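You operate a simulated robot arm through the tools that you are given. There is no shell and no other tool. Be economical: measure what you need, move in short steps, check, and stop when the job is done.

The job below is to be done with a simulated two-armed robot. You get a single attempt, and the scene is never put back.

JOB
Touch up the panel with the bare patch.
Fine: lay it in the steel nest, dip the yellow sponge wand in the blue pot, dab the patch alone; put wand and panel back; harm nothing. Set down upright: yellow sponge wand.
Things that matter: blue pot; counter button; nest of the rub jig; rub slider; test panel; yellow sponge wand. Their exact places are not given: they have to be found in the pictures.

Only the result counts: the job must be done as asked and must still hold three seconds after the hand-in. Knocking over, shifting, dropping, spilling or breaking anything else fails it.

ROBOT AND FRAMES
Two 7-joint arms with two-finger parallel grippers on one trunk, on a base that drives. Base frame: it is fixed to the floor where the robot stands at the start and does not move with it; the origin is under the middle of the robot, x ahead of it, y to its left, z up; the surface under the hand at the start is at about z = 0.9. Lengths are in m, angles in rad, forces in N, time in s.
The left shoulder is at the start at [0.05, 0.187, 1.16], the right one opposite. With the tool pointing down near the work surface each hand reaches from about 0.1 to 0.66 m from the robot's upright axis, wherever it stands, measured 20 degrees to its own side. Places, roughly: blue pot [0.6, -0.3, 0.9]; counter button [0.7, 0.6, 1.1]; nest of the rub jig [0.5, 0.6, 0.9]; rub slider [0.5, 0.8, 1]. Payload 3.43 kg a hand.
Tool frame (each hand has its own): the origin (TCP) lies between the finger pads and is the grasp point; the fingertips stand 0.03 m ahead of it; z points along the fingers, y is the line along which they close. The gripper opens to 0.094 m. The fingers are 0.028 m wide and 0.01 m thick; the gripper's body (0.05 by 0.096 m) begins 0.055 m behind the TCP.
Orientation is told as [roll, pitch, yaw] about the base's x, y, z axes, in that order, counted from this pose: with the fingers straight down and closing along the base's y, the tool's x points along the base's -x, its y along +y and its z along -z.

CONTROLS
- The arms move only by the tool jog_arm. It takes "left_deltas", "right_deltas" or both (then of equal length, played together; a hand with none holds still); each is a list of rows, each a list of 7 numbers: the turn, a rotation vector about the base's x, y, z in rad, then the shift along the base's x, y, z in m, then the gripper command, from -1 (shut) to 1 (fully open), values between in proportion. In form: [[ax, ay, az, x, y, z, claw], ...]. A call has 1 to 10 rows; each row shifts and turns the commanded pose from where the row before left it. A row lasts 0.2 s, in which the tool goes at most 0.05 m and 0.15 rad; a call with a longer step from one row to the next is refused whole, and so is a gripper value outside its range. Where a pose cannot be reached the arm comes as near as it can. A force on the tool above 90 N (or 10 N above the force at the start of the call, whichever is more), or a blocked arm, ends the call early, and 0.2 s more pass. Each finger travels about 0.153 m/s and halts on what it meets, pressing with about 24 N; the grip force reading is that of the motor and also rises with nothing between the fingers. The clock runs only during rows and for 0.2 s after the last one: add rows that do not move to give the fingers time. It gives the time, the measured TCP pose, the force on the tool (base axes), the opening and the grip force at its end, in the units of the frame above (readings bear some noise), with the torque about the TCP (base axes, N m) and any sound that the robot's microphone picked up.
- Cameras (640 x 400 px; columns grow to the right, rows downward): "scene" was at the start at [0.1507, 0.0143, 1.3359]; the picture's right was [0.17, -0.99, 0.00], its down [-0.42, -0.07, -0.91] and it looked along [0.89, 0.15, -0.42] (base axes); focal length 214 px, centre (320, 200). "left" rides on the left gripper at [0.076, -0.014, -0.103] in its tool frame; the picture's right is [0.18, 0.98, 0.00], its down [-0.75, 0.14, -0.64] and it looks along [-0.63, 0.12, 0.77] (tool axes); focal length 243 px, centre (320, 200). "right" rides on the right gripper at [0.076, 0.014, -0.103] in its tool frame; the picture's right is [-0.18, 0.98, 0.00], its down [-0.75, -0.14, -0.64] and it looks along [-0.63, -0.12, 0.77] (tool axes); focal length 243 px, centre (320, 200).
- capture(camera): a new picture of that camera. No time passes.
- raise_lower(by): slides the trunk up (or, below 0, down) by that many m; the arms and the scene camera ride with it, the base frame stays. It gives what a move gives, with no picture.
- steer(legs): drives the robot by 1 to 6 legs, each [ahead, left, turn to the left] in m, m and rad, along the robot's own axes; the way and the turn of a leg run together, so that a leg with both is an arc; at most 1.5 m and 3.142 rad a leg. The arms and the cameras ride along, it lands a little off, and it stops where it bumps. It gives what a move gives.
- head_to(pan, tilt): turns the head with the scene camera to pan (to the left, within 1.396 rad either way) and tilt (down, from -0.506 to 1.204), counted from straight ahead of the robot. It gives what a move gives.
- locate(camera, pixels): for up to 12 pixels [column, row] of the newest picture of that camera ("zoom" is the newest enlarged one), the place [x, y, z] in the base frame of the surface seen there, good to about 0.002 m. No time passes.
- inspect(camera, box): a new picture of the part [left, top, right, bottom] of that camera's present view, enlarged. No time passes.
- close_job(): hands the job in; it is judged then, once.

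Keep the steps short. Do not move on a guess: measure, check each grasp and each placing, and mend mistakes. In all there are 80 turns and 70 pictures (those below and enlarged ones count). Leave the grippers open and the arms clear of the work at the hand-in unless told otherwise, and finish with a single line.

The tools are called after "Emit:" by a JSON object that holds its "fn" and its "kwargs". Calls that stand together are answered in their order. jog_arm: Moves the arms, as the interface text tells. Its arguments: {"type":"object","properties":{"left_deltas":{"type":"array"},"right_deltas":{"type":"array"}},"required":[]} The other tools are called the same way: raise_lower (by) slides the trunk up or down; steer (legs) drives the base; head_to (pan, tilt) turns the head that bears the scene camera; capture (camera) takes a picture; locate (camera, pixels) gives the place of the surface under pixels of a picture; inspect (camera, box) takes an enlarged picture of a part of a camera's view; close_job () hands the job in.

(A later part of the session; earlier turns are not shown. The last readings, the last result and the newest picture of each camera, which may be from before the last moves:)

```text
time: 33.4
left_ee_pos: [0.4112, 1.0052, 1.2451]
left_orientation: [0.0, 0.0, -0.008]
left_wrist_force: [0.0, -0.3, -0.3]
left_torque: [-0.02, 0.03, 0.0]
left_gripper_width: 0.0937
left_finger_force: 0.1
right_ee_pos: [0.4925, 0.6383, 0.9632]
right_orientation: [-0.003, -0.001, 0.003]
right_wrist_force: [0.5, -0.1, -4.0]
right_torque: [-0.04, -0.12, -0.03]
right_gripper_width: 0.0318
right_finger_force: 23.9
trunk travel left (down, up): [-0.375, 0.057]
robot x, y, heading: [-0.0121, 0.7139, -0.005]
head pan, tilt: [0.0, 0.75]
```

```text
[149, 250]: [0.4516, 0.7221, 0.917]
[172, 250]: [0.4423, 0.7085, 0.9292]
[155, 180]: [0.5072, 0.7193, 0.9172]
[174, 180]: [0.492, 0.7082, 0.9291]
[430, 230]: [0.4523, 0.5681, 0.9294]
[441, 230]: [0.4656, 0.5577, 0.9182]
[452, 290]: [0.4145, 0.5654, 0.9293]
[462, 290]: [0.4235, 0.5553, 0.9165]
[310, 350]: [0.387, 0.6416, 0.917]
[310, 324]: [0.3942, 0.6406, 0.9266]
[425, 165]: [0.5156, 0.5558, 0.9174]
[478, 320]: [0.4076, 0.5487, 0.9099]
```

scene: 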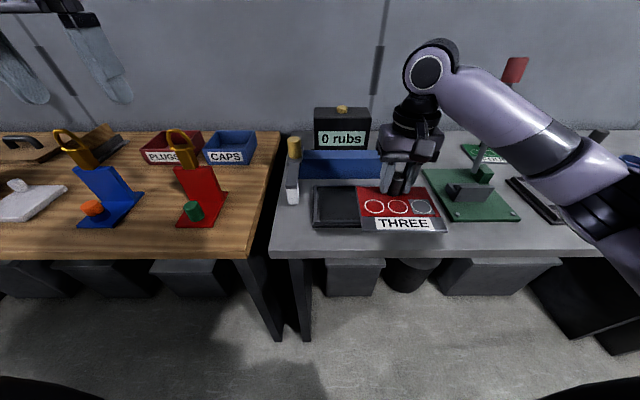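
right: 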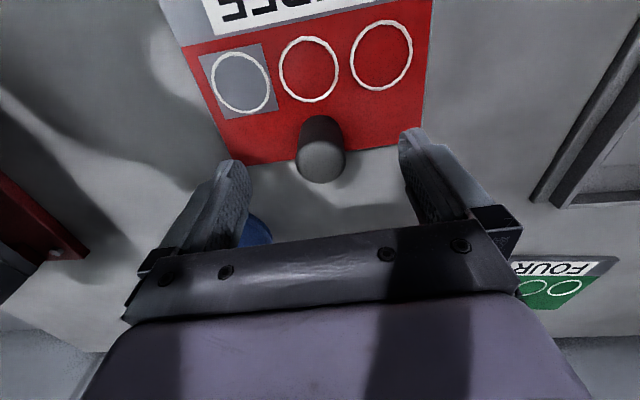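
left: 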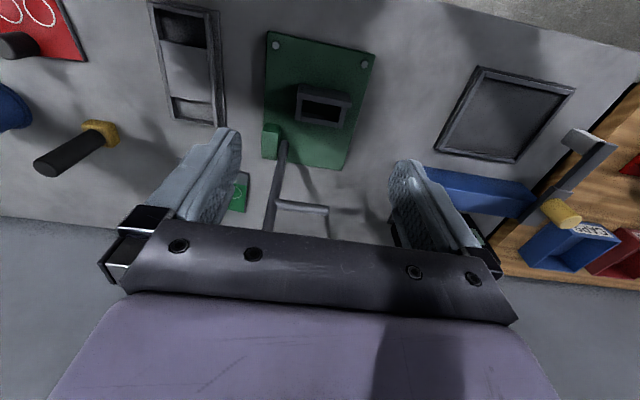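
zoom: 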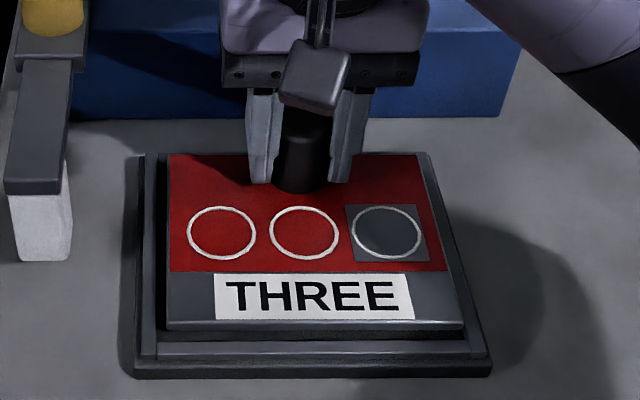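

Plate edges span y 0.566–0.709 between rails centred at 0.6385, and x 0.396–0.511 between rails centred at 0.456. I shift +0.0015 in y and +0.002 in x, then lower onto the floor.

Emit:
{"fn": "jog_arm", "kwargs": {"right_deltas": [[0, 0, 0, 0.002, 0.0015, 0, -1], [0, 0, 0, 0, 0, -0.003, -1], [0, 0, 0, 0, 0, -0.003, -1], [0, 0, 0, 0, 0, -0.003, -1], [0, 0, 0, 0, 0, -0.001, -1], [0, 0, 0, 0, 0, 0, -1]]}}

Emit:
{"fn": "inspect", "kwargs": {"camera": "scene", "box": [290, 170, 420, 265]}}

Emit:
{"fn": "locate", "kwargs": {"camera": "zoom", "pixels": [[172, 250], [174, 180], [430, 230], [440, 290], [190, 310], [400, 310], [410, 165], [190, 165]]}}

```text
time: 34.8
left_ee_pos: [0.4108, 1.0055, 1.2449]
left_orientation: [0.0, -0.001, -0.006]
left_wrist_force: [-0.8, 0.5, 0.1]
left_torque: [0.01, 0.01, -0.01]
left_gripper_width: 0.0939
left_finger_force: 0.1
right_ee_pos: [0.4946, 0.6409, 0.9536]
right_orientation: [-0.002, -0.001, 0.003]
right_wrist_force: [-0.5, -0.3, 0.1]
right_torque: [0.18, 0.16, -0.02]
right_gripper_width: 0.0319
right_finger_force: 24.3
trunk travel left (down, up): [-0.375, 0.057]
robot x, y, heading: [-0.0131, 0.711, -0.006]
head pan, tilt: [0.0, 0.75]
```

```text
4.21 times, centred on (355, 218) of scene
```

zoom: 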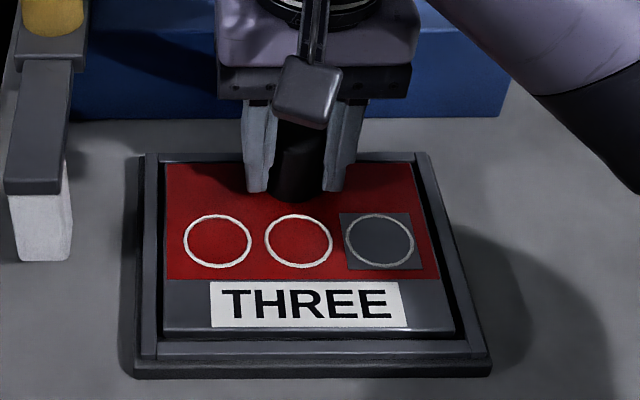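

```text
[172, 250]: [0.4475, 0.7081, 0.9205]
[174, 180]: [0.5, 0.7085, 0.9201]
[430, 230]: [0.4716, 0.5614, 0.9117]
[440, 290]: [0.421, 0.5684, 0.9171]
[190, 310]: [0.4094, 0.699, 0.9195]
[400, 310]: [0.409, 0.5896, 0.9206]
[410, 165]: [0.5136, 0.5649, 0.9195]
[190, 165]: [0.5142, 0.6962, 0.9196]
```

The plate lies flat inside the rails at z 0.920 all over, and the lift force is gone. I release and rise, then measure the patch where it lies.

Emit:
{"fn": "jog_arm", "kwargs": {"right_deltas": [[0, 0, 0, 0, 0, 0, 0.0], [0, 0, 0, 0, 0, 0, 0.5], [0, 0, 0, 0, 0, 0.01, 0.5], [0, 0, 0, 0, 0, 0.03, 0.5], [0, 0, 0, 0, 0, 0.04, 0.5], [0, 0, 0, -0.02, 0, 0.04, 0.5], [0, 0, 0, -0.03, 0, 0.03, 0.5], [0, 0, 0, -0.03, 0, 0.0, 0.5], [0, 0, 0, 0, 0, 0, 0.5]]}}

Emit:
{"fn": "inspect", "kwargs": {"camera": "right", "box": [180, 0, 460, 175]}}

```text
time: 36.8
left_ee_pos: [0.4105, 1.0058, 1.2454]
left_orientation: [0.001, -0.002, -0.006]
left_wrist_force: [-0.2, 0.5, -0.6]
left_torque: [0.01, -0.02, 0.03]
left_gripper_width: 0.0941
left_finger_force: 0.0
right_ee_pos: [0.4149, 0.641, 1.1053]
right_orientation: [-0.002, 0.002, 0.001]
right_wrist_force: [0.4, 0.0, 0.4]
right_torque: [0.0, 0.01, 0.01]
right_gripper_width: 0.0704
right_finger_force: 0.2
trunk travel left (down, up): [-0.375, 0.057]
robot x, y, heading: [-0.0127, 0.7151, -0.004]
head pan, tilt: [0.0, 0.75]
```

```text
2.29 times, centred on (320, 88) of right
```

zoom: 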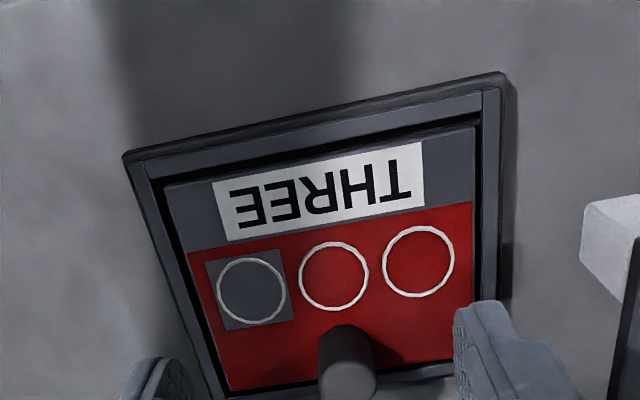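

The panel is well seated. Locating the patch's corners, rings and the knob.

Emit:
{"fn": "locate", "kwargs": {"camera": "zoom", "pixels": [[207, 262], [280, 251], [226, 328], [293, 320], [251, 289], [334, 277], [418, 262], [164, 187], [473, 127], [229, 388], [348, 378]]}}

```text
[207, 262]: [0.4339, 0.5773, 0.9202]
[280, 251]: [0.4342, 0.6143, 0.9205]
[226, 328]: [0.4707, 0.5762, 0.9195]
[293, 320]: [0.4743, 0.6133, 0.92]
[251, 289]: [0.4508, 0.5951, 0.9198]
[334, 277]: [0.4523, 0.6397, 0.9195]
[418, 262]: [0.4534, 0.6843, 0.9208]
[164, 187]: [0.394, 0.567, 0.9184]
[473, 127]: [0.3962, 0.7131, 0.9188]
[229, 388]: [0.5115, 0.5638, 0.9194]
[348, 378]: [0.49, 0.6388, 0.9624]
```

The patch spans x 0.4335–0.473 and y 0.577–0.614, centred at (0.4525, 0.5955). Now I go back for the wand: back off, go right 0.7, then ahead.

Emit:
{"fn": "steer", "kwargs": {"legs": [[-0.25, 0, 0], [0, -0.72, 0], [0.27, 0, 0]]}}

Emit:
{"fn": "capture", "kwargs": {"camera": "right"}}

Emit:
{"fn": "head_to", "kwargs": {"pan": -0.3, "tilt": 0.7}}

Emit:
{"fn": "inspect", "kwargs": {"camera": "scene", "box": [220, 120, 420, 245]}}

```text
time: 46.4
left_ee_pos: [0.4306, 0.2888, 1.2452]
left_orientation: [0.0, 0.002, -0.004]
left_wrist_force: [-0.1, 0.6, -0.6]
left_torque: [0.0, 0.02, -0.03]
left_gripper_width: 0.0941
left_finger_force: 0.1
right_ee_pos: [0.4356, -0.0755, 1.1059]
right_orientation: [-0.001, 0.0, 0.006]
right_wrist_force: [-0.3, 0.5, -0.4]
right_torque: [0.03, -0.03, -0.02]
right_gripper_width: 0.0705
right_finger_force: 0.0
trunk travel left (down, up): [-0.375, 0.057]
robot x, y, heading: [0.0075, -0.0033, -0.003]
head pan, tilt: [0.0, 0.75]
```

```text
35 pictures are left
```

right: 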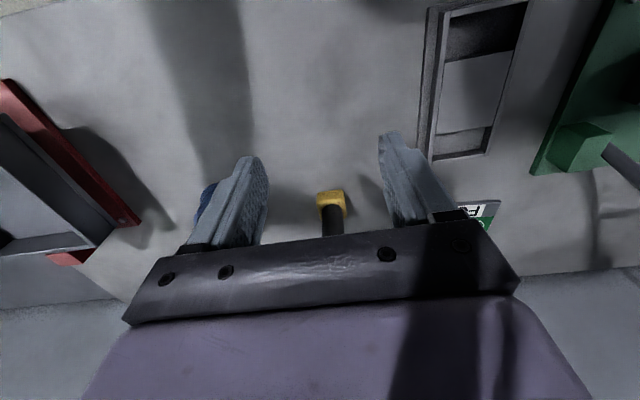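

```text
time: 47.2
left_ee_pos: [0.4305, 0.2884, 1.2461]
left_orientation: [0.0, -0.002, -0.006]
left_wrist_force: [0.3, 0.6, -0.1]
left_torque: [-0.01, 0.01, 0.01]
left_gripper_width: 0.0941
left_finger_force: 0.2
right_ee_pos: [0.4361, -0.0752, 1.1042]
right_orientation: [-0.001, 0.0, 0.005]
right_wrist_force: [0.0, -0.2, 0.1]
right_torque: [0.03, -0.03, 0.02]
right_gripper_width: 0.0706
right_finger_force: 0.1
trunk travel left (down, up): [-0.375, 0.057]
robot x, y, heading: [0.0095, -0.0043, -0.006]
head pan, tilt: [-0.3, 0.7]
```

```text
3.20 times, centred on (320, 182) of scene
```

zoom: 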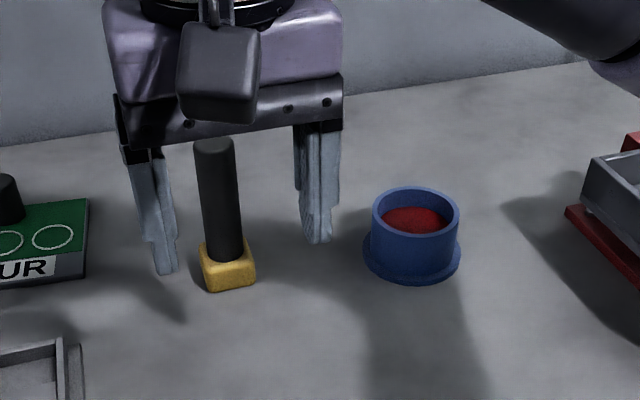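

Both wand and pot are in view. Measuring the handle, sponge, pot rim and paint level.

Emit:
{"fn": "locate", "kwargs": {"camera": "zoom", "pixels": [[214, 146], [216, 215], [200, 215], [236, 215], [204, 268], [250, 262], [228, 276], [248, 242], [377, 205], [456, 205], [415, 189], [413, 217]]}}

Emit:
{"fn": "inspect", "kwargs": {"camera": "right", "box": [270, 150, 390, 225]}}

Emit:
{"fn": "locate", "kwargs": {"camera": "zoom", "pixels": [[260, 235], [385, 230], [272, 300], [400, 295], [330, 262]]}}

```text
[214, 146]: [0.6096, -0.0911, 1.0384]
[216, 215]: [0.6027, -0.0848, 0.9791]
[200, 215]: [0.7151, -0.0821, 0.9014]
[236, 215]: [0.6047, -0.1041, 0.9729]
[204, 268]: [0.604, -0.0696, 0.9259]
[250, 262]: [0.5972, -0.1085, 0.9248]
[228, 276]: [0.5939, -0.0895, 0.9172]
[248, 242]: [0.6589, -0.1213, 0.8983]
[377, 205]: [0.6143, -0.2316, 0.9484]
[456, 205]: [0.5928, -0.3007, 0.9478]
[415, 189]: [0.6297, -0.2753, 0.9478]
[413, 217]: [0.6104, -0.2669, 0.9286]
```

```text
5.33 times, centred on (330, 188) of right
```

zoom: 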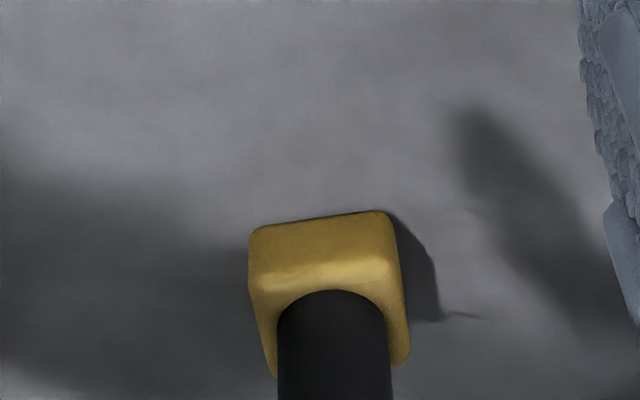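

```text
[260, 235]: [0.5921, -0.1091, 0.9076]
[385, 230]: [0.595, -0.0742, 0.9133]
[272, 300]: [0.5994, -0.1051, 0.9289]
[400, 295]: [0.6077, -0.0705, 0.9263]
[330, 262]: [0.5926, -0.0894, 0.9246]
```

The wand stands at (0.611, -0.0905), its sponge about 0.036 m square and turned slightly. The pot rim is at z 0.948 and the paint at about 0.929. I move over the wand with the gripper fully open and look.

Emit:
{"fn": "jog_arm", "kwargs": {"right_deltas": [[0, 0, 0, 0.02, -0.002, 0.005, 1], [0, 0, 0, 0.035, -0.003, 0, 1], [0, 0, 0, 0.035, -0.003, 0, 1], [0, 0, 0, 0.035, -0.003, 0, 1], [0, 0, 0, 0.03, -0.003, 0, 1], [0, 0, 0, 0.02, -0.001, 0, 1], [0, 0, 0, 0, 0, 0, 1]]}}

Emit:
{"fn": "inspect", "kwargs": {"camera": "right", "box": [200, 60, 440, 210]}}

```text
time: 48.8
left_ee_pos: [0.4307, 0.2876, 1.2466]
left_orientation: [0.0, -0.001, -0.005]
left_wrist_force: [-0.7, 0.1, 0.2]
left_torque: [-0.03, 0.03, 0.02]
left_gripper_width: 0.0938
left_finger_force: 0.1
right_ee_pos: [0.6041, -0.0935, 1.1104]
right_orientation: [-0.003, 0.001, 0.006]
right_wrist_force: [-0.4, -0.6, 0.2]
right_torque: [0.03, -0.01, -0.03]
right_gripper_width: 0.0939
right_finger_force: 0.1
right hand out of reach, approached as far as the arm can: row 6
trunk travel left (down, up): [-0.375, 0.057]
robot x, y, heading: [0.0122, -0.0032, -0.003]
head pan, tilt: [-0.3, 0.7]
```

```text
2.67 times, centred on (320, 135) of right
```

zoom: 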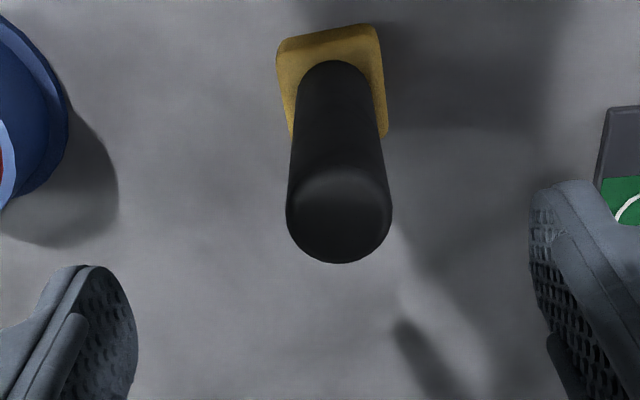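

The arm is at its reach limit here. I'll drive the base 0.08 ahead, with the hand clear at z 1.11, and bring the hand back over the wand.

Emit:
{"fn": "steer", "kwargs": {"legs": [[0.08, 0, 0]]}}

Emit:
{"fn": "jog_arm", "kwargs": {"right_deltas": [[0, 0, 0, -0.025, 0.001, 0, 1], [0, 0, 0, -0.025, 0.001, 0, 1], [0, 0, 0, -0.02, 0.0, 0, 1], [0, 0, 0, 0, 0, 0, 1]]}}

Emit:
{"fn": "inspect", "kwargs": {"camera": "right", "box": [200, 60, 440, 210]}}

Emit:
{"fn": "locate", "kwargs": {"camera": "zoom", "pixels": [[340, 218], [305, 218], [375, 218], [340, 245], [340, 190], [285, 45], [372, 30], [330, 45]]}}

```text
time: 49.9
left_ee_pos: [0.5086, 0.2891, 1.246]
left_orientation: [0.0, -0.001, -0.004]
left_wrist_force: [-0.4, 0.1, -0.4]
left_torque: [-0.01, 0.04, -0.01]
left_gripper_width: 0.0938
left_finger_force: 0.1
right_ee_pos: [0.6832, -0.0932, 1.1102]
right_orientation: [-0.003, 0.0, 0.006]
right_wrist_force: [-0.6, -0.1, -0.8]
right_torque: [-0.01, 0.02, -0.01]
right_gripper_width: 0.0945
right_finger_force: 0.0
trunk travel left (down, up): [-0.375, 0.057]
robot x, y, heading: [0.0829, -0.0014, -0.005]
head pan, tilt: [-0.3, 0.7]
```

```text
time: 50.9
left_ee_pos: [0.5064, 0.2894, 1.2465]
left_orientation: [0.0, -0.002, -0.003]
left_wrist_force: [-0.6, -0.4, 0.2]
left_torque: [-0.02, -0.03, 0.02]
left_gripper_width: 0.0939
left_finger_force: 0.0
right_ee_pos: [0.6108, -0.0907, 1.1108]
right_orientation: [-0.001, 0.0, 0.006]
right_wrist_force: [0.3, 0.5, 0.5]
right_torque: [0.0, -0.03, -0.02]
right_gripper_width: 0.0941
right_finger_force: 0.1
trunk travel left (down, up): [-0.375, 0.057]
robot x, y, heading: [0.0867, -0.0024, 0.003]
head pan, tilt: [-0.3, 0.7]
```

```text
2.67 times, centred on (320, 135) of right
```

zoom: 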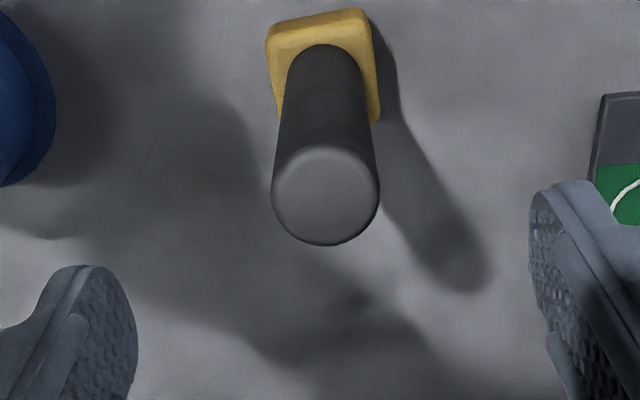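

```text
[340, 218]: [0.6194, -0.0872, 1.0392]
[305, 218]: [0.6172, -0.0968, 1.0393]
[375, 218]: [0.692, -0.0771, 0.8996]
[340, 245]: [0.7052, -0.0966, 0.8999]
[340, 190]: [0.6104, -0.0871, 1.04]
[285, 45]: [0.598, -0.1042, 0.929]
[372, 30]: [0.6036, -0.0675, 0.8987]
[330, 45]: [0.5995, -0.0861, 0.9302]
```

The handle top's centre is (0.6125, -0.0905), almost exactly under the TCP. I lower to z 1.0 and grip.

Emit:
{"fn": "jog_arm", "kwargs": {"right_deltas": [[0, 0, 0, 0.0015, 0, -0.03, 1], [0, 0, 0, 0, 0, -0.03, 1], [0, 0, 0, 0, 0, -0.03, 1], [0, 0, 0, 0, 0, -0.021, 1], [0, 0, 0, 0, 0, 0, 0], [0, 0, 0, 0, 0, 0, -1], [0, 0, 0, 0, 0, 0, -1], [0, 0, 0, 0, 0, 0, -1], [0, 0, 0, 0, 0, 0, -1]]}}

Emit:
{"fn": "jog_arm", "kwargs": {"right_deltas": [[0, 0, 0, 0, 0, 0.003, -1], [0, 0, 0, 0, 0, 0.004, -1], [0, 0, 0, 0, 0, 0.006, -1], [0, 0, 0, 0, 0, 0.008, -1], [0, 0, 0, 0, 0, 0.01, -1], [0, 0, 0, 0, 0, 0.012, -1], [0, 0, 0, 0, 0, 0.012, -1], [0, 0, 0, 0, 0, 0.01, -1], [0, 0, 0, 0, 0, 0.005, -1], [0, 0, 0, 0, 0, 0, -1]]}}

Emit:
{"fn": "capture", "kwargs": {"camera": "right"}}

Emit:
{"fn": "inspect", "kwargs": {"camera": "scene", "box": [180, 80, 420, 230]}}

```text
time: 52.9
left_ee_pos: [0.5067, 0.2892, 1.2464]
left_orientation: [0.001, -0.001, -0.002]
left_wrist_force: [-0.5, 0.1, -1.2]
left_torque: [-0.04, -0.02, 0.01]
left_gripper_width: 0.0941
left_finger_force: 0.0
right_ee_pos: [0.614, -0.0918, 0.9999]
right_orientation: [-0.001, -0.001, 0.005]
right_wrist_force: [0.4, 0.6, 1.4]
right_torque: [0.12, -0.07, 0.01]
right_gripper_width: 0.0311
right_finger_force: 24.0
trunk travel left (down, up): [-0.375, 0.057]
robot x, y, heading: [0.0883, -0.009, -0.003]
head pan, tilt: [-0.3, 0.7]
```

```text
time: 55.0
left_ee_pos: [0.5077, 0.2882, 1.2457]
left_orientation: [-0.001, -0.002, -0.004]
left_wrist_force: [0.1, -0.1, -0.4]
left_torque: [-0.02, -0.02, 0.02]
left_gripper_width: 0.0939
left_finger_force: 0.0
right_ee_pos: [0.612, -0.0907, 1.0688]
right_orientation: [-0.001, 0.0, 0.004]
right_wrist_force: [0.9, -0.2, -1.1]
right_torque: [0.05, 0.02, 0.01]
right_gripper_width: 0.0317
right_finger_force: 24.0
trunk travel left (down, up): [-0.375, 0.057]
robot x, y, heading: [0.0856, -0.0053, -0.0]
head pan, tilt: [-0.3, 0.7]
```

```text
30 pictures are left
```

right: 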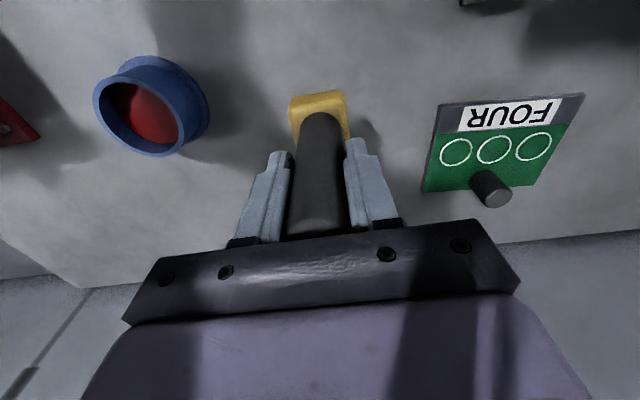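

```text
2.67 times, centred on (300, 155) of scene
```

zoom: 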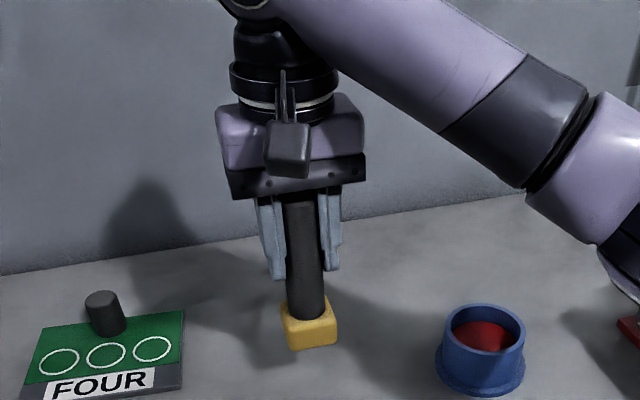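

The wand is up and straight. Measuring the sponge's place in the hand and the pot's rim from this picture.

Emit:
{"fn": "locate", "kwargs": {"camera": "right", "pixels": [[291, 108], [343, 95], [296, 135], [350, 130], [320, 103], [96, 110], [140, 153], [183, 128], [120, 80], [150, 115]]}}

Emit:
{"fn": "inspect", "kwargs": {"camera": "right", "box": [80, 40, 360, 215]}}

```text
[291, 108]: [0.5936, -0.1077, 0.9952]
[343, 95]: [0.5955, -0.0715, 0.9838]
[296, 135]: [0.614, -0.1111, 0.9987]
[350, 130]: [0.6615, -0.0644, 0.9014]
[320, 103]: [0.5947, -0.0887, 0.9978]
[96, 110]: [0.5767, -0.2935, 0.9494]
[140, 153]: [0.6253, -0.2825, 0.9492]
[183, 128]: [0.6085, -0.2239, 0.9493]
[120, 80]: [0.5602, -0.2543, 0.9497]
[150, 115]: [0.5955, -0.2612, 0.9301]
```

```text
2.29 times, centred on (220, 128) of right
```

zoom: 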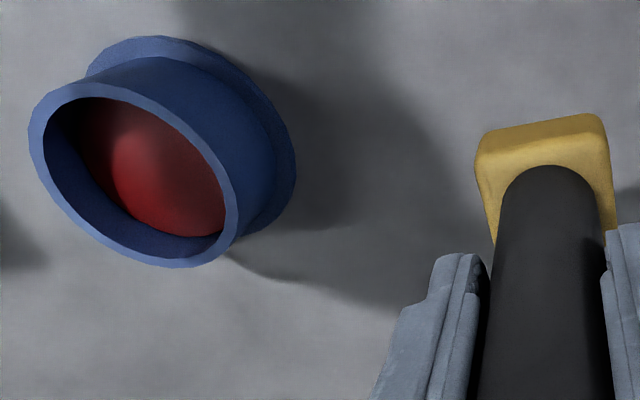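

Fitting the rim circle.

Emit:
{"fn": "locate", "kwargs": {"camera": "zoom", "pixels": [[36, 145], [62, 99], [115, 90], [180, 125], [222, 180], [232, 225], [187, 262], [120, 243], [60, 192], [150, 165], [480, 145], [602, 122]]}}

```text
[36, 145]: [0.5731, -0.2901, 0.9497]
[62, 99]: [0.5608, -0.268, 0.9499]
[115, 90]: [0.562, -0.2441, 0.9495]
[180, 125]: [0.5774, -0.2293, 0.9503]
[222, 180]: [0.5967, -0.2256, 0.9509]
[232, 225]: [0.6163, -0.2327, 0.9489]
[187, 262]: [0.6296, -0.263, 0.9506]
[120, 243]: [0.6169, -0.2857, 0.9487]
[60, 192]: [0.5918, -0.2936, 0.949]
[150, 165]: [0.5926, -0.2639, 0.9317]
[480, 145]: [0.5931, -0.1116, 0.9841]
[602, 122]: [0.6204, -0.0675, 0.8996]
```

The pot's centre is (0.595, -0.260), inner radius about 0.03, paint at 0.930. The sponge is centred under the TCP and its bottom is at TCP - 0.100. I raise, move over the pot and look.

Emit:
{"fn": "jog_arm", "kwargs": {"right_deltas": [[0, 0, 0, 0, 0, 0.01, -1], [0, 0, 0, 0, -0.01, 0.01, -1], [0, 0, 0, -0.003, -0.025, 0, -1], [0, 0, 0, -0.004, -0.035, 0, -1], [0, 0, 0, -0.004, -0.035, 0, -1], [0, 0, 0, -0.003, -0.033, 0, -1], [0, 0, 0, -0.002, -0.02, 0, -1], [0, 0, 0, -0.001, -0.011, 0, -1], [0, 0, 0, 0, 0, 0, -1]]}}

Emit:
{"fn": "inspect", "kwargs": {"camera": "right", "box": [200, 40, 440, 190]}}

Emit:
{"fn": "locate", "kwargs": {"camera": "right", "pixels": [[320, 103], [291, 108], [343, 95]]}}

```text
time: 57.0
left_ee_pos: [0.5078, 0.2895, 1.2461]
left_orientation: [-0.001, -0.002, -0.003]
left_wrist_force: [0.2, -0.1, 1.3]
left_torque: [0.0, 0.0, 0.06]
left_gripper_width: 0.094
left_finger_force: 0.1
right_ee_pos: [0.5974, -0.2592, 1.0904]
right_orientation: [-0.001, -0.001, 0.006]
right_wrist_force: [-0.3, 0.1, -1.8]
right_torque: [0.02, 0.0, -0.02]
right_gripper_width: 0.0315
right_finger_force: 24.1
trunk travel left (down, up): [-0.375, 0.057]
robot x, y, heading: [0.0892, -0.0073, -0.002]
head pan, tilt: [-0.3, 0.7]
```

```text
2.67 times, centred on (320, 115) of right
```

zoom: 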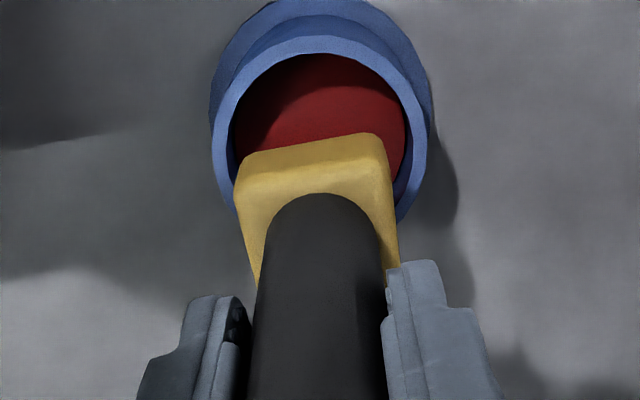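

```text
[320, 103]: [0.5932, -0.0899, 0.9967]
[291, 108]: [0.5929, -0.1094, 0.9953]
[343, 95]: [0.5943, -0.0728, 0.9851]
```

The sponge hangs over the pot. One check of the relative position in this view.

Emit:
{"fn": "locate", "kwargs": {"camera": "zoom", "pixels": [[244, 160], [380, 138], [310, 155], [310, 175], [320, 40], [232, 165], [408, 100], [245, 95], [318, 100], [390, 110]]}}

```text
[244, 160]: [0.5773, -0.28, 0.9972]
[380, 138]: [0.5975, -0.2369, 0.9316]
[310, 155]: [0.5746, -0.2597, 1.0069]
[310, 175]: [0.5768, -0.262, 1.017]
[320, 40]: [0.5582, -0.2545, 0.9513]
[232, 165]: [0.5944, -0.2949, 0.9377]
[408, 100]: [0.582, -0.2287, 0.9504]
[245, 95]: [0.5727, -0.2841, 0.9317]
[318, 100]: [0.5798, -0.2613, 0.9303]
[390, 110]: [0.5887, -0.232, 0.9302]
```

Centred within a couple of millimetres. Lowering 0.066 so the sponge sinks about 6 mm into the paint, watching the force.

Emit:
{"fn": "jog_arm", "kwargs": {"right_deltas": [[0, 0, 0, 0, 0, -0.006, -1], [0, 0, 0, 0, 0, -0.012, -1], [0, 0, 0, 0, 0, -0.015, -1], [0, 0, 0, 0, 0, -0.015, -1], [0, 0, 0, 0, 0, -0.01, -1], [0, 0, 0, 0, 0, -0.005, -1], [0, 0, 0, 0, 0, -0.003, -1], [0, 0, 0, 0, 0, 0, -1], [0, 0, 0, 0, 0, 0, -1]]}}

Emit:
{"fn": "inspect", "kwargs": {"camera": "scene", "box": [240, 80, 440, 205]}}

```text
time: 59.0
left_ee_pos: [0.5084, 0.2881, 1.2453]
left_orientation: [0.0, -0.003, -0.004]
left_wrist_force: [0.5, -0.2, 0.8]
left_torque: [0.01, -0.01, 0.02]
left_gripper_width: 0.094
left_finger_force: 0.0
right_ee_pos: [0.5967, -0.26, 1.0235]
right_orientation: [0.0, 0.001, 0.007]
right_wrist_force: [0.1, 0.2, -1.2]
right_torque: [0.02, 0.0, 0.01]
right_gripper_width: 0.0313
right_finger_force: 24.0
trunk travel left (down, up): [-0.375, 0.057]
robot x, y, heading: [0.0856, -0.0044, -0.001]
head pan, tilt: [-0.3, 0.7]
```

```text
3.20 times, centred on (340, 142) of scene
```

zoom: 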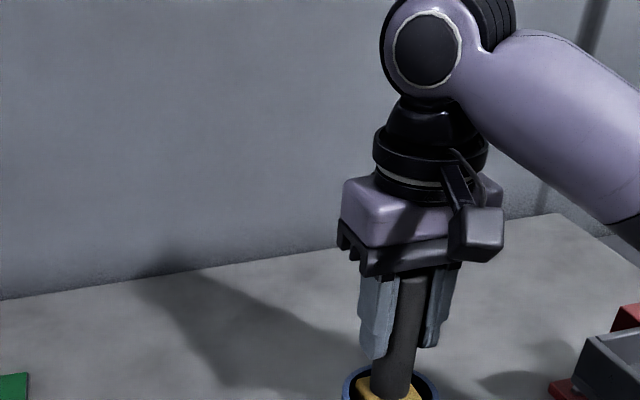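

The sponge is in the paint with no contact force. I raise it straight up slowly and look for wet paint and drips.

Emit:
{"fn": "jog_arm", "kwargs": {"right_deltas": [[0, 0, 0, 0, 0, 0.003, -1], [0, 0, 0, 0, 0, 0.006, -1], [0, 0, 0, 0, 0, 0.01, -1], [0, 0, 0, 0, 0, 0.013, -1], [0, 0, 0, 0, 0, 0.015, -1], [0, 0, 0, 0, 0, 0.013, -1], [0, 0, 0, 0, 0, 0.01, -1], [0, 0, 0, 0, 0, 0.006, -1], [0, 0, 0, 0, 0, 0, -1], [0, 0, 0, 0, 0, 0, -1]]}}

Emit:
{"fn": "inspect", "kwargs": {"camera": "scene", "box": [280, 120, 440, 220]}}

```text
time: 61.2
left_ee_pos: [0.5088, 0.2888, 1.2449]
left_orientation: [0.0, -0.002, -0.003]
left_wrist_force: [-0.5, 0.2, 0.4]
left_torque: [0.04, -0.01, 0.0]
left_gripper_width: 0.094
left_finger_force: 0.1
right_ee_pos: [0.5964, -0.2592, 1.0985]
right_orientation: [-0.001, -0.001, 0.006]
right_wrist_force: [0.6, 0.4, -0.7]
right_torque: [0.01, 0.04, 0.01]
right_gripper_width: 0.0313
right_finger_force: 23.9
trunk travel left (down, up): [-0.375, 0.057]
robot x, y, heading: [0.0871, -0.0013, -0.005]
head pan, tilt: [-0.3, 0.7]
```

```text
4.00 times, centred on (360, 170) of scene
```

zoom: 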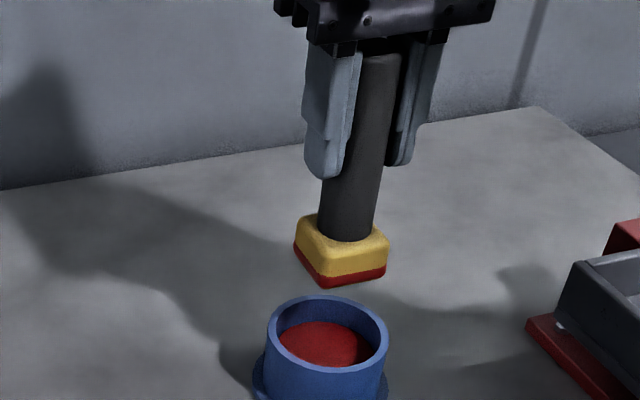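

The sponge's lower band is red and there are no drips. I bring the hand in, then drive back to the nest.

Emit:
{"fn": "jog_arm", "kwargs": {"right_deltas": [[0, 0, 0, -0.005, 0.006, 0, -1], [0, 0, 0, -0.012, 0.015, 0, -1], [0, 0, 0, -0.015, 0.025, 0, -1], [0, 0, 0, -0.017, 0.03, 0, -1], [0, 0, 0, -0.017, 0.03, 0, -1], [0, 0, 0, -0.015, 0.025, 0, -1], [0, 0, 0, -0.01, 0.015, 0, -1], [0, 0, 0, -0.005, 0.006, 0, -1], [0, 0, 0, 0, 0, 0, -1]]}}

Emit:
{"fn": "steer", "kwargs": {"legs": [[-0.35, 0, 0], [0, 0.72, 0], [0.27, 0, 0]]}}

Emit:
{"fn": "head_to", "kwargs": {"pan": 0.0, "tilt": 0.75}}

Emit:
{"fn": "capture", "kwargs": {"camera": "scene"}}

```text
time: 63.2
left_ee_pos: [0.508, 0.2891, 1.2457]
left_orientation: [0.001, -0.001, -0.002]
left_wrist_force: [0.7, 0.3, -0.1]
left_torque: [-0.03, -0.03, -0.01]
left_gripper_width: 0.094
left_finger_force: 0.2
right_ee_pos: [0.5016, -0.1077, 1.1002]
right_orientation: [-0.003, 0.001, 0.007]
right_wrist_force: [0.3, -0.4, -0.7]
right_torque: [0.02, -0.01, 0.03]
right_gripper_width: 0.0316
right_finger_force: 23.8
trunk travel left (down, up): [-0.375, 0.057]
robot x, y, heading: [0.0854, -0.0058, 0.0]
head pan, tilt: [-0.3, 0.7]
```

```text
time: 73.5
left_ee_pos: [0.4274, 1.0268, 1.2451]
left_orientation: [0.0, -0.001, 0.0]
left_wrist_force: [0.5, 1.0, -0.4]
left_torque: [0.03, -0.01, 0.0]
left_gripper_width: 0.0939
left_finger_force: 0.0
right_ee_pos: [0.4235, 0.6309, 1.0995]
right_orientation: [-0.002, 0.0, 0.011]
right_wrist_force: [0.2, 0.3, -1.2]
right_torque: [0.02, 0.01, -0.01]
right_gripper_width: 0.0315
right_finger_force: 24.2
trunk travel left (down, up): [-0.375, 0.057]
robot x, y, heading: [0.0093, 0.7322, 0.003]
head pan, tilt: [-0.3, 0.7]
```

```text
time: 74.3
left_ee_pos: [0.426, 1.0287, 1.2457]
left_orientation: [0.001, -0.001, 0.002]
left_wrist_force: [0.2, -0.2, 0.1]
left_torque: [0.02, -0.01, -0.03]
left_gripper_width: 0.094
left_finger_force: 0.1
right_ee_pos: [0.422, 0.6313, 1.0997]
right_orientation: [-0.002, 0.0, 0.011]
right_wrist_force: [-0.6, 0.6, -1.7]
right_torque: [0.02, -0.04, 0.02]
right_gripper_width: 0.0314
right_finger_force: 23.3
trunk travel left (down, up): [-0.375, 0.057]
robot x, y, heading: [0.0085, 0.7286, 0.001]
head pan, tilt: [0.0, 0.75]
```

```text
24 pictures are left
```

scene: 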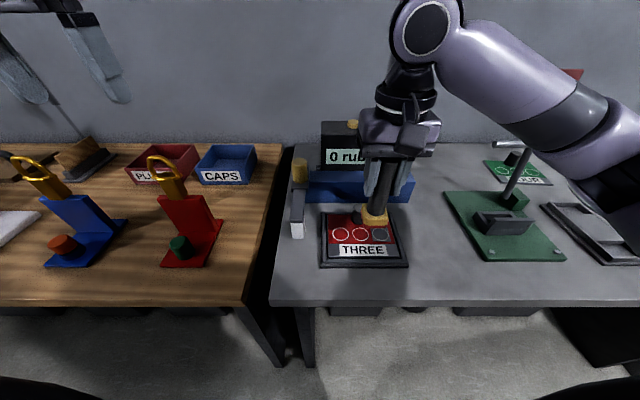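

The wet wand is by the panel. I move over the patch, turn the sponge +0.05 to square it with the panel, and lower to about 2 cm above.

Emit:
{"fn": "jog_arm", "kwargs": {"right_deltas": [[0, 0, 0.01, 0.004, -0.005, 0, -1], [0, 0, 0.015, 0.008, -0.009, -0.005, -1], [0, 0, 0.015, 0.008, -0.009, -0.01, -1], [0, 0, 0.01, 0.006, -0.008, -0.015, -1], [0, 0, 0, 0.0045, -0.0045, -0.015, -1], [0, 0, 0, 0, 0, -0.01, -1], [0, 0, 0, 0, 0, -0.005, -1], [0, 0, 0, 0, 0, 0, -1]]}}

Emit:
{"fn": "inspect", "kwargs": {"camera": "right", "box": [200, 40, 440, 190]}}

Emit:
{"fn": "locate", "kwargs": {"camera": "zoom", "pixels": [[310, 155], [310, 175], [320, 100]]}}

```text
time: 76.1
left_ee_pos: [0.4265, 1.028, 1.2454]
left_orientation: [0.001, -0.002, 0.001]
left_wrist_force: [-0.1, 0.4, 0.4]
left_torque: [-0.02, -0.02, 0.01]
left_gripper_width: 0.0941
left_finger_force: 0.0
right_ee_pos: [0.4534, 0.5961, 1.0406]
right_orientation: [-0.002, 0.0, 0.063]
right_wrist_force: [0.2, -0.4, -1.4]
right_torque: [0.01, 0.02, -0.04]
right_gripper_width: 0.0316
right_finger_force: 24.0
trunk travel left (down, up): [-0.375, 0.057]
robot x, y, heading: [0.0066, 0.737, -0.003]
head pan, tilt: [0.0, 0.75]
```

```text
2.67 times, centred on (320, 115) of right
```

zoom: 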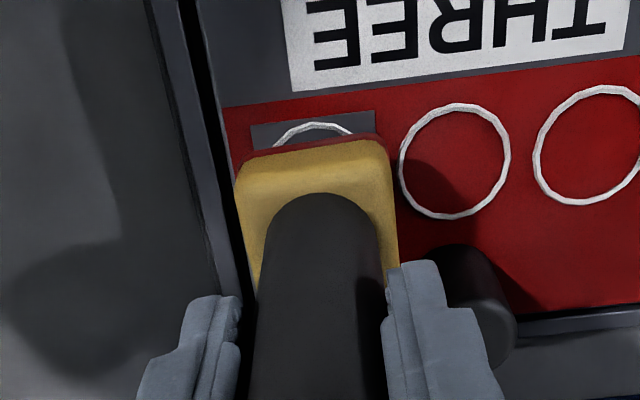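

```text
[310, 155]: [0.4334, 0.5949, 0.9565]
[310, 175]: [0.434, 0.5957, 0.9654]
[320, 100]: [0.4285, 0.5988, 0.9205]
```

The sponge is over the patch, turned a little too far (edge slopes 0.16 against 0.13). Measuring the sponge's corners and the patch's near corners.

Emit:
{"fn": "locate", "kwargs": {"camera": "zoom", "pixels": [[251, 127], [373, 112], [245, 162], [376, 140], [270, 155], [350, 142], [238, 195], [243, 240], [389, 190], [396, 240], [300, 146], [340, 140]]}}

```text
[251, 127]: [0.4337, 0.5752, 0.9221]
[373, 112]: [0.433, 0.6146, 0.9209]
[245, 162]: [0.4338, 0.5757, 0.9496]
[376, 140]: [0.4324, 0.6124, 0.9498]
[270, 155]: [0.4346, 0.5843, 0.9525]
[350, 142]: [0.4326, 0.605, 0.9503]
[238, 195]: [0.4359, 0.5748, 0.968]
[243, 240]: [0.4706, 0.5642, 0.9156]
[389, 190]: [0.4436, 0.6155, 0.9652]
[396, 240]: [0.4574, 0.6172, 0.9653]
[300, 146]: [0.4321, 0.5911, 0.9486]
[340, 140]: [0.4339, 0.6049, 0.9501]
```

The sponge lies over the patch to within about a millimetre. I turn it -0.035, shift +0.001 in x, and lower to just touch, watching the force.

Emit:
{"fn": "jog_arm", "kwargs": {"right_deltas": [[0, 0, -0.035, 0.0005, -0.0003, -0.003, -1], [0, 0, 0, 0, 0, -0.006, -1], [0, 0, 0, 0, 0, -0.006, -1], [0, 0, 0, 0, 0, -0.003, -1], [0, 0, 0, 0, 0, -0.001, -1], [0, 0, 0, 0, 0, 0, -1]]}}

Emit:
{"fn": "inspect", "kwargs": {"camera": "right", "box": [200, 40, 440, 190]}}

```text
time: 77.5
left_ee_pos: [0.4279, 1.0282, 1.2457]
left_orientation: [-0.001, -0.001, 0.001]
left_wrist_force: [-0.4, -0.4, 0.7]
left_torque: [0.01, -0.01, -0.01]
left_gripper_width: 0.0938
left_finger_force: 0.0
right_ee_pos: [0.4541, 0.595, 1.0216]
right_orientation: [-0.003, -0.001, 0.025]
right_wrist_force: [-0.6, 0.2, -1.4]
right_torque: [0.0, -0.02, 0.01]
right_gripper_width: 0.0313
right_finger_force: 23.7
trunk travel left (down, up): [-0.375, 0.057]
robot x, y, heading: [0.0125, 0.7334, 0.005]
head pan, tilt: [0.0, 0.75]
```

```text
2.67 times, centred on (320, 115) of right
```

zoom: 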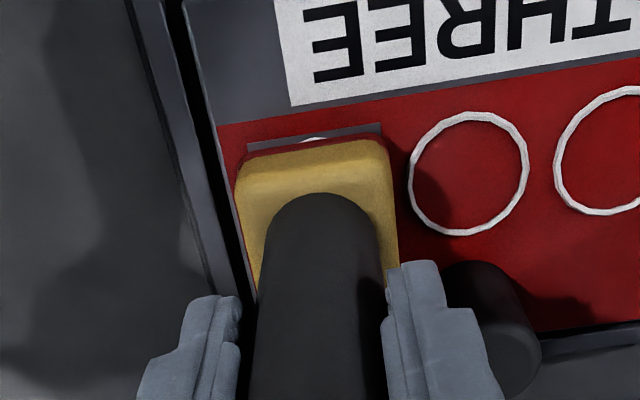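

Parallel now. Checking how the sponge's near edge and sides compare with the patch.

Emit:
{"fn": "locate", "kwargs": {"camera": "zoom", "pixels": [[250, 145], [378, 128], [314, 144], [250, 155], [376, 140], [314, 150], [244, 150], [383, 132], [237, 165], [390, 160]]}}

```text
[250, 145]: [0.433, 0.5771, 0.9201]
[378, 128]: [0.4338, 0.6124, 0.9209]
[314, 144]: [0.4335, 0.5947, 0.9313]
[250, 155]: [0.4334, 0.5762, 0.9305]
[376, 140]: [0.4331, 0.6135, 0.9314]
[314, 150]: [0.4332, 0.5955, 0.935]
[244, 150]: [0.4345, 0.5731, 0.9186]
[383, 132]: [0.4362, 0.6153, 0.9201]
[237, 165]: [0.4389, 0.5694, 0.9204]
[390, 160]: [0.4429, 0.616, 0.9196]
```

Aligned. Shifting +0.001 in x and lowering in 1 mm steps until there's a light touch.

Emit:
{"fn": "jog_arm", "kwargs": {"right_deltas": [[0, 0, 0, 0.001, 0, 0, -1], [0, 0, 0, 0, 0, -0.001, -1], [0, 0, 0, 0, 0, -0.001, -1], [0, 0, 0, 0, 0, -0.001, -1], [0, 0, 0, 0, 0, 0, -1]]}}

```text
time: 78.7
left_ee_pos: [0.4256, 1.0283, 1.2462]
left_orientation: [0.0, -0.005, 0.001]
left_wrist_force: [-0.6, -0.8, -0.3]
left_torque: [0.0, -0.01, 0.0]
left_gripper_width: 0.0941
left_finger_force: 0.0
right_ee_pos: [0.4548, 0.5947, 1.0198]
right_orientation: [0.001, -0.005, 0.026]
right_wrist_force: [3.6, -2.7, 24.4]
right_torque: [-0.31, 0.14, 0.04]
right_gripper_width: 0.0316
right_finger_force: 23.9
trunk travel left (down, up): [-0.375, 0.057]
robot x, y, heading: [0.0086, 0.7315, -0.003]
head pan, tilt: [0.0, 0.75]
```

Contact at 24 N, so it has been dabbed. I lift straight up and inspect the patch.

Emit:
{"fn": "jog_arm", "kwargs": {"right_deltas": [[0, 0, 0, 0, 0, 0.003, -1], [0, 0, 0, 0, 0, 0.006, -1], [0, 0, 0, 0, 0, 0.012, -1], [0, 0, 0, 0, 0, 0.018, -1], [0, 0, 0, 0, 0, 0.02, -1], [0, 0, 0, 0, 0, 0.015, -1], [0, 0, 0, 0, 0, 0.006, -1], [0, 0, 0, 0, 0, 0, -1]]}}

Emit:
{"fn": "inspect", "kwargs": {"camera": "scene", "box": [300, 160, 440, 280]}}

Emit:
{"fn": "inspect", "kwargs": {"camera": "right", "box": [200, 0, 480, 190]}}

```text
time: 80.5
left_ee_pos: [0.4266, 1.0277, 1.2464]
left_orientation: [0.002, -0.002, 0.0]
left_wrist_force: [0.3, -0.5, 0.0]
left_torque: [-0.01, 0.02, 0.04]
left_gripper_width: 0.094
left_finger_force: 0.0
right_ee_pos: [0.4543, 0.5964, 1.0968]
right_orientation: [-0.001, 0.002, 0.027]
right_wrist_force: [-0.6, 0.4, -1.3]
right_torque: [0.0, -0.02, -0.02]
right_gripper_width: 0.0313
right_finger_force: 23.8
trunk travel left (down, up): [-0.375, 0.057]
robot x, y, heading: [0.0078, 0.7331, 0.004]
head pan, tilt: [0.0, 0.75]
```

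```text
3.33 times, centred on (370, 220) of scene
```

zoom: 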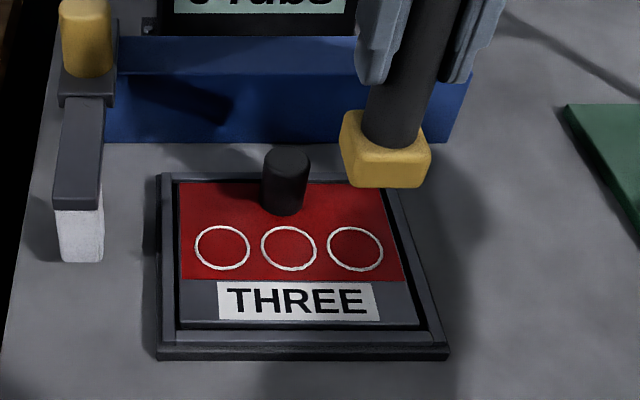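

```text
2.11 times, centred on (340, 95) of right
```

zoom: 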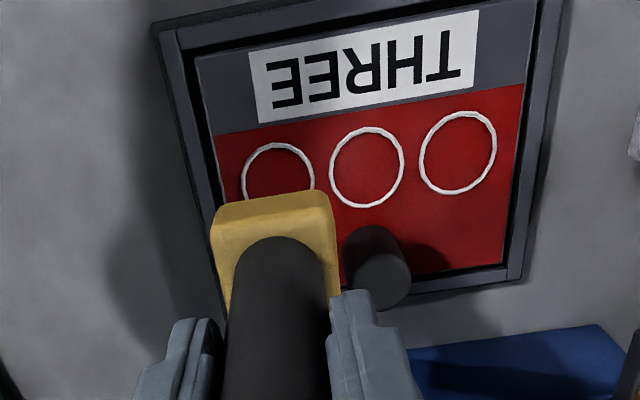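

The patch is red and the other rings are untouched; the sponge is spent. I take the wand back to its place at (0.6125, -0.0905).

Emit:
{"fn": "steer", "kwargs": {"legs": [[-0.28, 0, 0], [0, -0.72, 0], [0.35, 0, 0]]}}

Emit:
{"fn": "head_to", "kwargs": {"pan": -0.3, "tilt": 0.7}}

```text
time: 90.6
left_ee_pos: [0.4989, 0.3258, 1.2458]
left_orientation: [0.001, -0.001, 0.013]
left_wrist_force: [0.5, 0.5, 0.0]
left_torque: [0.0, 0.04, -0.01]
left_gripper_width: 0.0939
left_finger_force: 0.0
right_ee_pos: [0.532, -0.1059, 1.097]
right_orientation: [0.0, 0.0, 0.037]
right_wrist_force: [-0.6, -0.2, -2.0]
right_torque: [0.0, 0.03, -0.02]
right_gripper_width: 0.0313
right_finger_force: 24.0
trunk travel left (down, up): [-0.375, 0.057]
robot x, y, heading: [0.0839, 0.0258, 0.013]
head pan, tilt: [0.0, 0.75]
```

```text
time: 91.4
left_ee_pos: [0.4999, 0.3259, 1.2472]
left_orientation: [0.001, 0.0, 0.012]
left_wrist_force: [-0.7, 0.0, -0.2]
left_torque: [0.03, -0.03, 0.02]
left_gripper_width: 0.0937
left_finger_force: 0.0
right_ee_pos: [0.5317, -0.1054, 1.0965]
right_orientation: [-0.001, 0.001, 0.035]
right_wrist_force: [-0.6, 0.5, -0.9]
right_torque: [0.02, -0.01, 0.0]
right_gripper_width: 0.0313
right_finger_force: 23.5
trunk travel left (down, up): [-0.375, 0.057]
robot x, y, heading: [0.086, 0.0258, 0.011]
head pan, tilt: [-0.3, 0.7]
```

Moving the wand above its spot, turning it back by -0.03, and lowering to 2 cm above the table.

Emit:
{"fn": "jog_arm", "kwargs": {"right_deltas": [[0, 0, -0.01, 0.008, 0.0015, 0, -1], [0, 0, -0.01, 0.016, 0.003, 0, -1], [0, 0, -0.01, 0.02, 0.0035, -0.005, -1], [0, 0, 0, 0.018, 0.0035, -0.012, -1], [0, 0, 0, 0.012, 0.002, -0.018, -1], [0, 0, 0, 0.0065, 0.001, -0.018, -1], [0, 0, 0, 0, 0, -0.013, -1], [0, 0, 0, 0, 0, -0.008, -1], [0, 0, 0, 0, 0, 0, -1]]}}

Emit:
{"fn": "inspect", "kwargs": {"camera": "scene", "box": [180, 80, 420, 230]}}

```text
time: 93.4
left_ee_pos: [0.4987, 0.3265, 1.2467]
left_orientation: [0.001, -0.001, 0.012]
left_wrist_force: [-0.8, -0.9, -0.4]
left_torque: [0.0, 0.0, 0.01]
left_gripper_width: 0.0939
left_finger_force: 0.0
right_ee_pos: [0.6124, -0.0899, 1.0226]
right_orientation: [-0.002, -0.002, 0.007]
right_wrist_force: [-0.4, 0.0, -0.7]
right_torque: [0.0, 0.02, 0.03]
right_gripper_width: 0.0315
right_finger_force: 23.4
trunk travel left (down, up): [-0.375, 0.057]
robot x, y, heading: [0.0856, 0.0254, 0.015]
head pan, tilt: [-0.3, 0.7]
```

```text
2.67 times, centred on (300, 155) of scene
```

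zoom: 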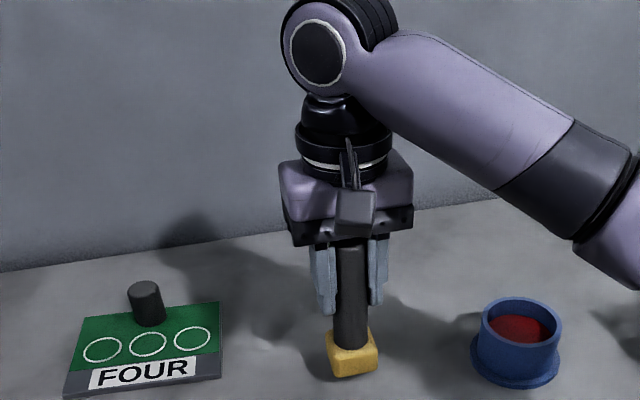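

Upright and in place. I lower the last 2 cm in small steps, finishing with 1 mm ones.

Emit:
{"fn": "jog_arm", "kwargs": {"right_deltas": [[0, 0, 0, 0, -0.0006, -0.007, -1], [0, 0, 0, 0, 0, -0.006, -1], [0, 0, 0, 0, 0, -0.004, -1], [0, 0, 0, 0, 0, -0.002, -1], [0, 0, 0, 0, 0, -0.001, -1], [0, 0, 0, 0, 0, -0.001, -1], [0, 0, 0, 0, 0, 0, -1]]}}

```text
time: 95.0
left_ee_pos: [0.4992, 0.3259, 1.2458]
left_orientation: [0.0, -0.002, 0.012]
left_wrist_force: [0.1, -0.6, -0.1]
left_torque: [-0.02, 0.01, 0.02]
left_gripper_width: 0.094
left_finger_force: 0.0
right_ee_pos: [0.6128, -0.0913, 1.0014]
right_orientation: [0.0, -0.001, 0.007]
right_wrist_force: [0.4, -0.3, -0.6]
right_torque: [-0.05, 0.01, 0.01]
right_gripper_width: 0.0309
right_finger_force: 24.7
trunk travel left (down, up): [-0.375, 0.057]
robot x, y, heading: [0.0867, 0.0264, 0.015]
head pan, tilt: [-0.3, 0.7]
```

Torque shows a first touch but the weight is hardly borne. I go down in half-millimetre steps until the force turns up.

Emit:
{"fn": "jog_arm", "kwargs": {"right_deltas": [[0, 0, 0, 0, 0, -0.0007, -1], [0, 0, 0, 0, 0, -0.0007, -1], [0, 0, 0, 0, 0, 0, -1]]}}

```text
time: 95.8
left_ee_pos: [0.4983, 0.3266, 1.2459]
left_orientation: [0.001, -0.001, 0.012]
left_wrist_force: [-0.4, -1.4, 0.5]
left_torque: [-0.01, 0.0, 0.0]
left_gripper_width: 0.094
left_finger_force: 0.0
right_ee_pos: [0.6129, -0.0913, 1.0009]
right_orientation: [-0.001, -0.001, 0.007]
right_wrist_force: [0.3, 0.3, -1.0]
right_torque: [0.0, 0.04, -0.02]
right_gripper_width: 0.0313
right_finger_force: 23.7
trunk travel left (down, up): [-0.375, 0.057]
robot x, y, heading: [0.0854, 0.0257, 0.014]
head pan, tilt: [-0.3, 0.7]
```

Emit:
{"fn": "jog_arm", "kwargs": {"right_deltas": [[0, 0, 0, 0, 0, -0.0008, -1], [0, 0, 0, 0, 0, -0.0007, -1], [0, 0, 0, 0, 0, 0, -1]]}}

```text
time: 96.6
left_ee_pos: [0.4977, 0.3258, 1.2466]
left_orientation: [0.001, -0.001, 0.012]
left_wrist_force: [-0.5, -0.1, 0.0]
left_torque: [-0.01, -0.01, -0.01]
left_gripper_width: 0.0942
left_finger_force: 0.1
right_ee_pos: [0.6118, -0.0915, 1.0016]
right_orientation: [-0.001, -0.004, 0.007]
right_wrist_force: [2.9, -1.0, 9.0]
right_torque: [0.05, -0.08, 0.02]
right_gripper_width: 0.0314
right_finger_force: 23.0
trunk travel left (down, up): [-0.375, 0.057]
robot x, y, heading: [0.0832, 0.0264, 0.017]
head pan, tilt: [-0.3, 0.7]
```

Firmly down (9 N). I open, rise straight up, and look.

Emit:
{"fn": "jog_arm", "kwargs": {"right_deltas": [[0, 0, 0, 0, 0, 0.0008, -1], [0, 0, 0, 0, 0, 0, 0.0], [0, 0, 0, 0, 0, 0, 0.9], [0, 0, 0, 0, 0, 0, 0.9], [0, 0, 0, 0, 0, 0.03, 0.9], [0, 0, 0, 0, 0, 0.04, 0.9], [0, 0, 0, 0, 0, 0.04, 0.9], [0, 0, 0, -0.03, 0, 0.0, 0.9], [0, 0, 0, -0.04, 0, 0.0, 0.9], [0, 0, 0, -0.03, 0, 0.0, 0.9]]}}

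Emit:
{"fn": "inspect", "kwargs": {"camera": "scene", "box": [180, 80, 420, 230]}}

Emit:
{"fn": "locate", "kwargs": {"camera": "zoom", "pixels": [[349, 262], [352, 362]]}}

```text
time: 98.8
left_ee_pos: [0.4992, 0.3265, 1.2467]
left_orientation: [0.0, 0.0, 0.012]
left_wrist_force: [0.4, 0.5, 0.8]
left_torque: [0.01, -0.01, 0.0]
left_gripper_width: 0.0941
left_finger_force: 0.0
right_ee_pos: [0.5119, -0.091, 1.1109]
right_orientation: [-0.001, 0.0, 0.008]
right_wrist_force: [-0.4, -0.2, 0.1]
right_torque: [0.0, -0.03, 0.0]
right_gripper_width: 0.0893
right_finger_force: 0.1
trunk travel left (down, up): [-0.375, 0.057]
robot x, y, heading: [0.0847, 0.026, 0.015]
head pan, tilt: [-0.3, 0.7]
```

```text
2.67 times, centred on (300, 155) of scene
```

zoom: 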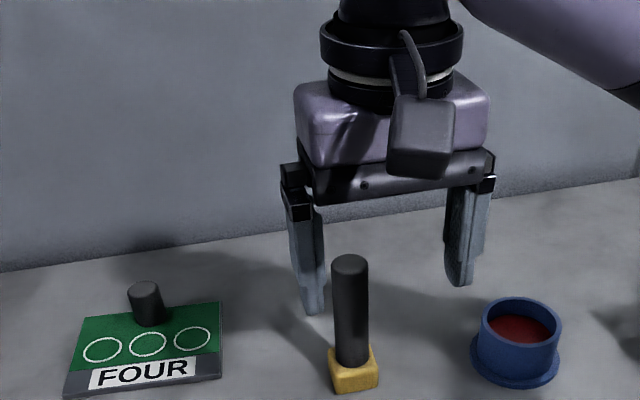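

```text
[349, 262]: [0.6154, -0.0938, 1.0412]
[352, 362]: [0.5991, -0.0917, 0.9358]
```

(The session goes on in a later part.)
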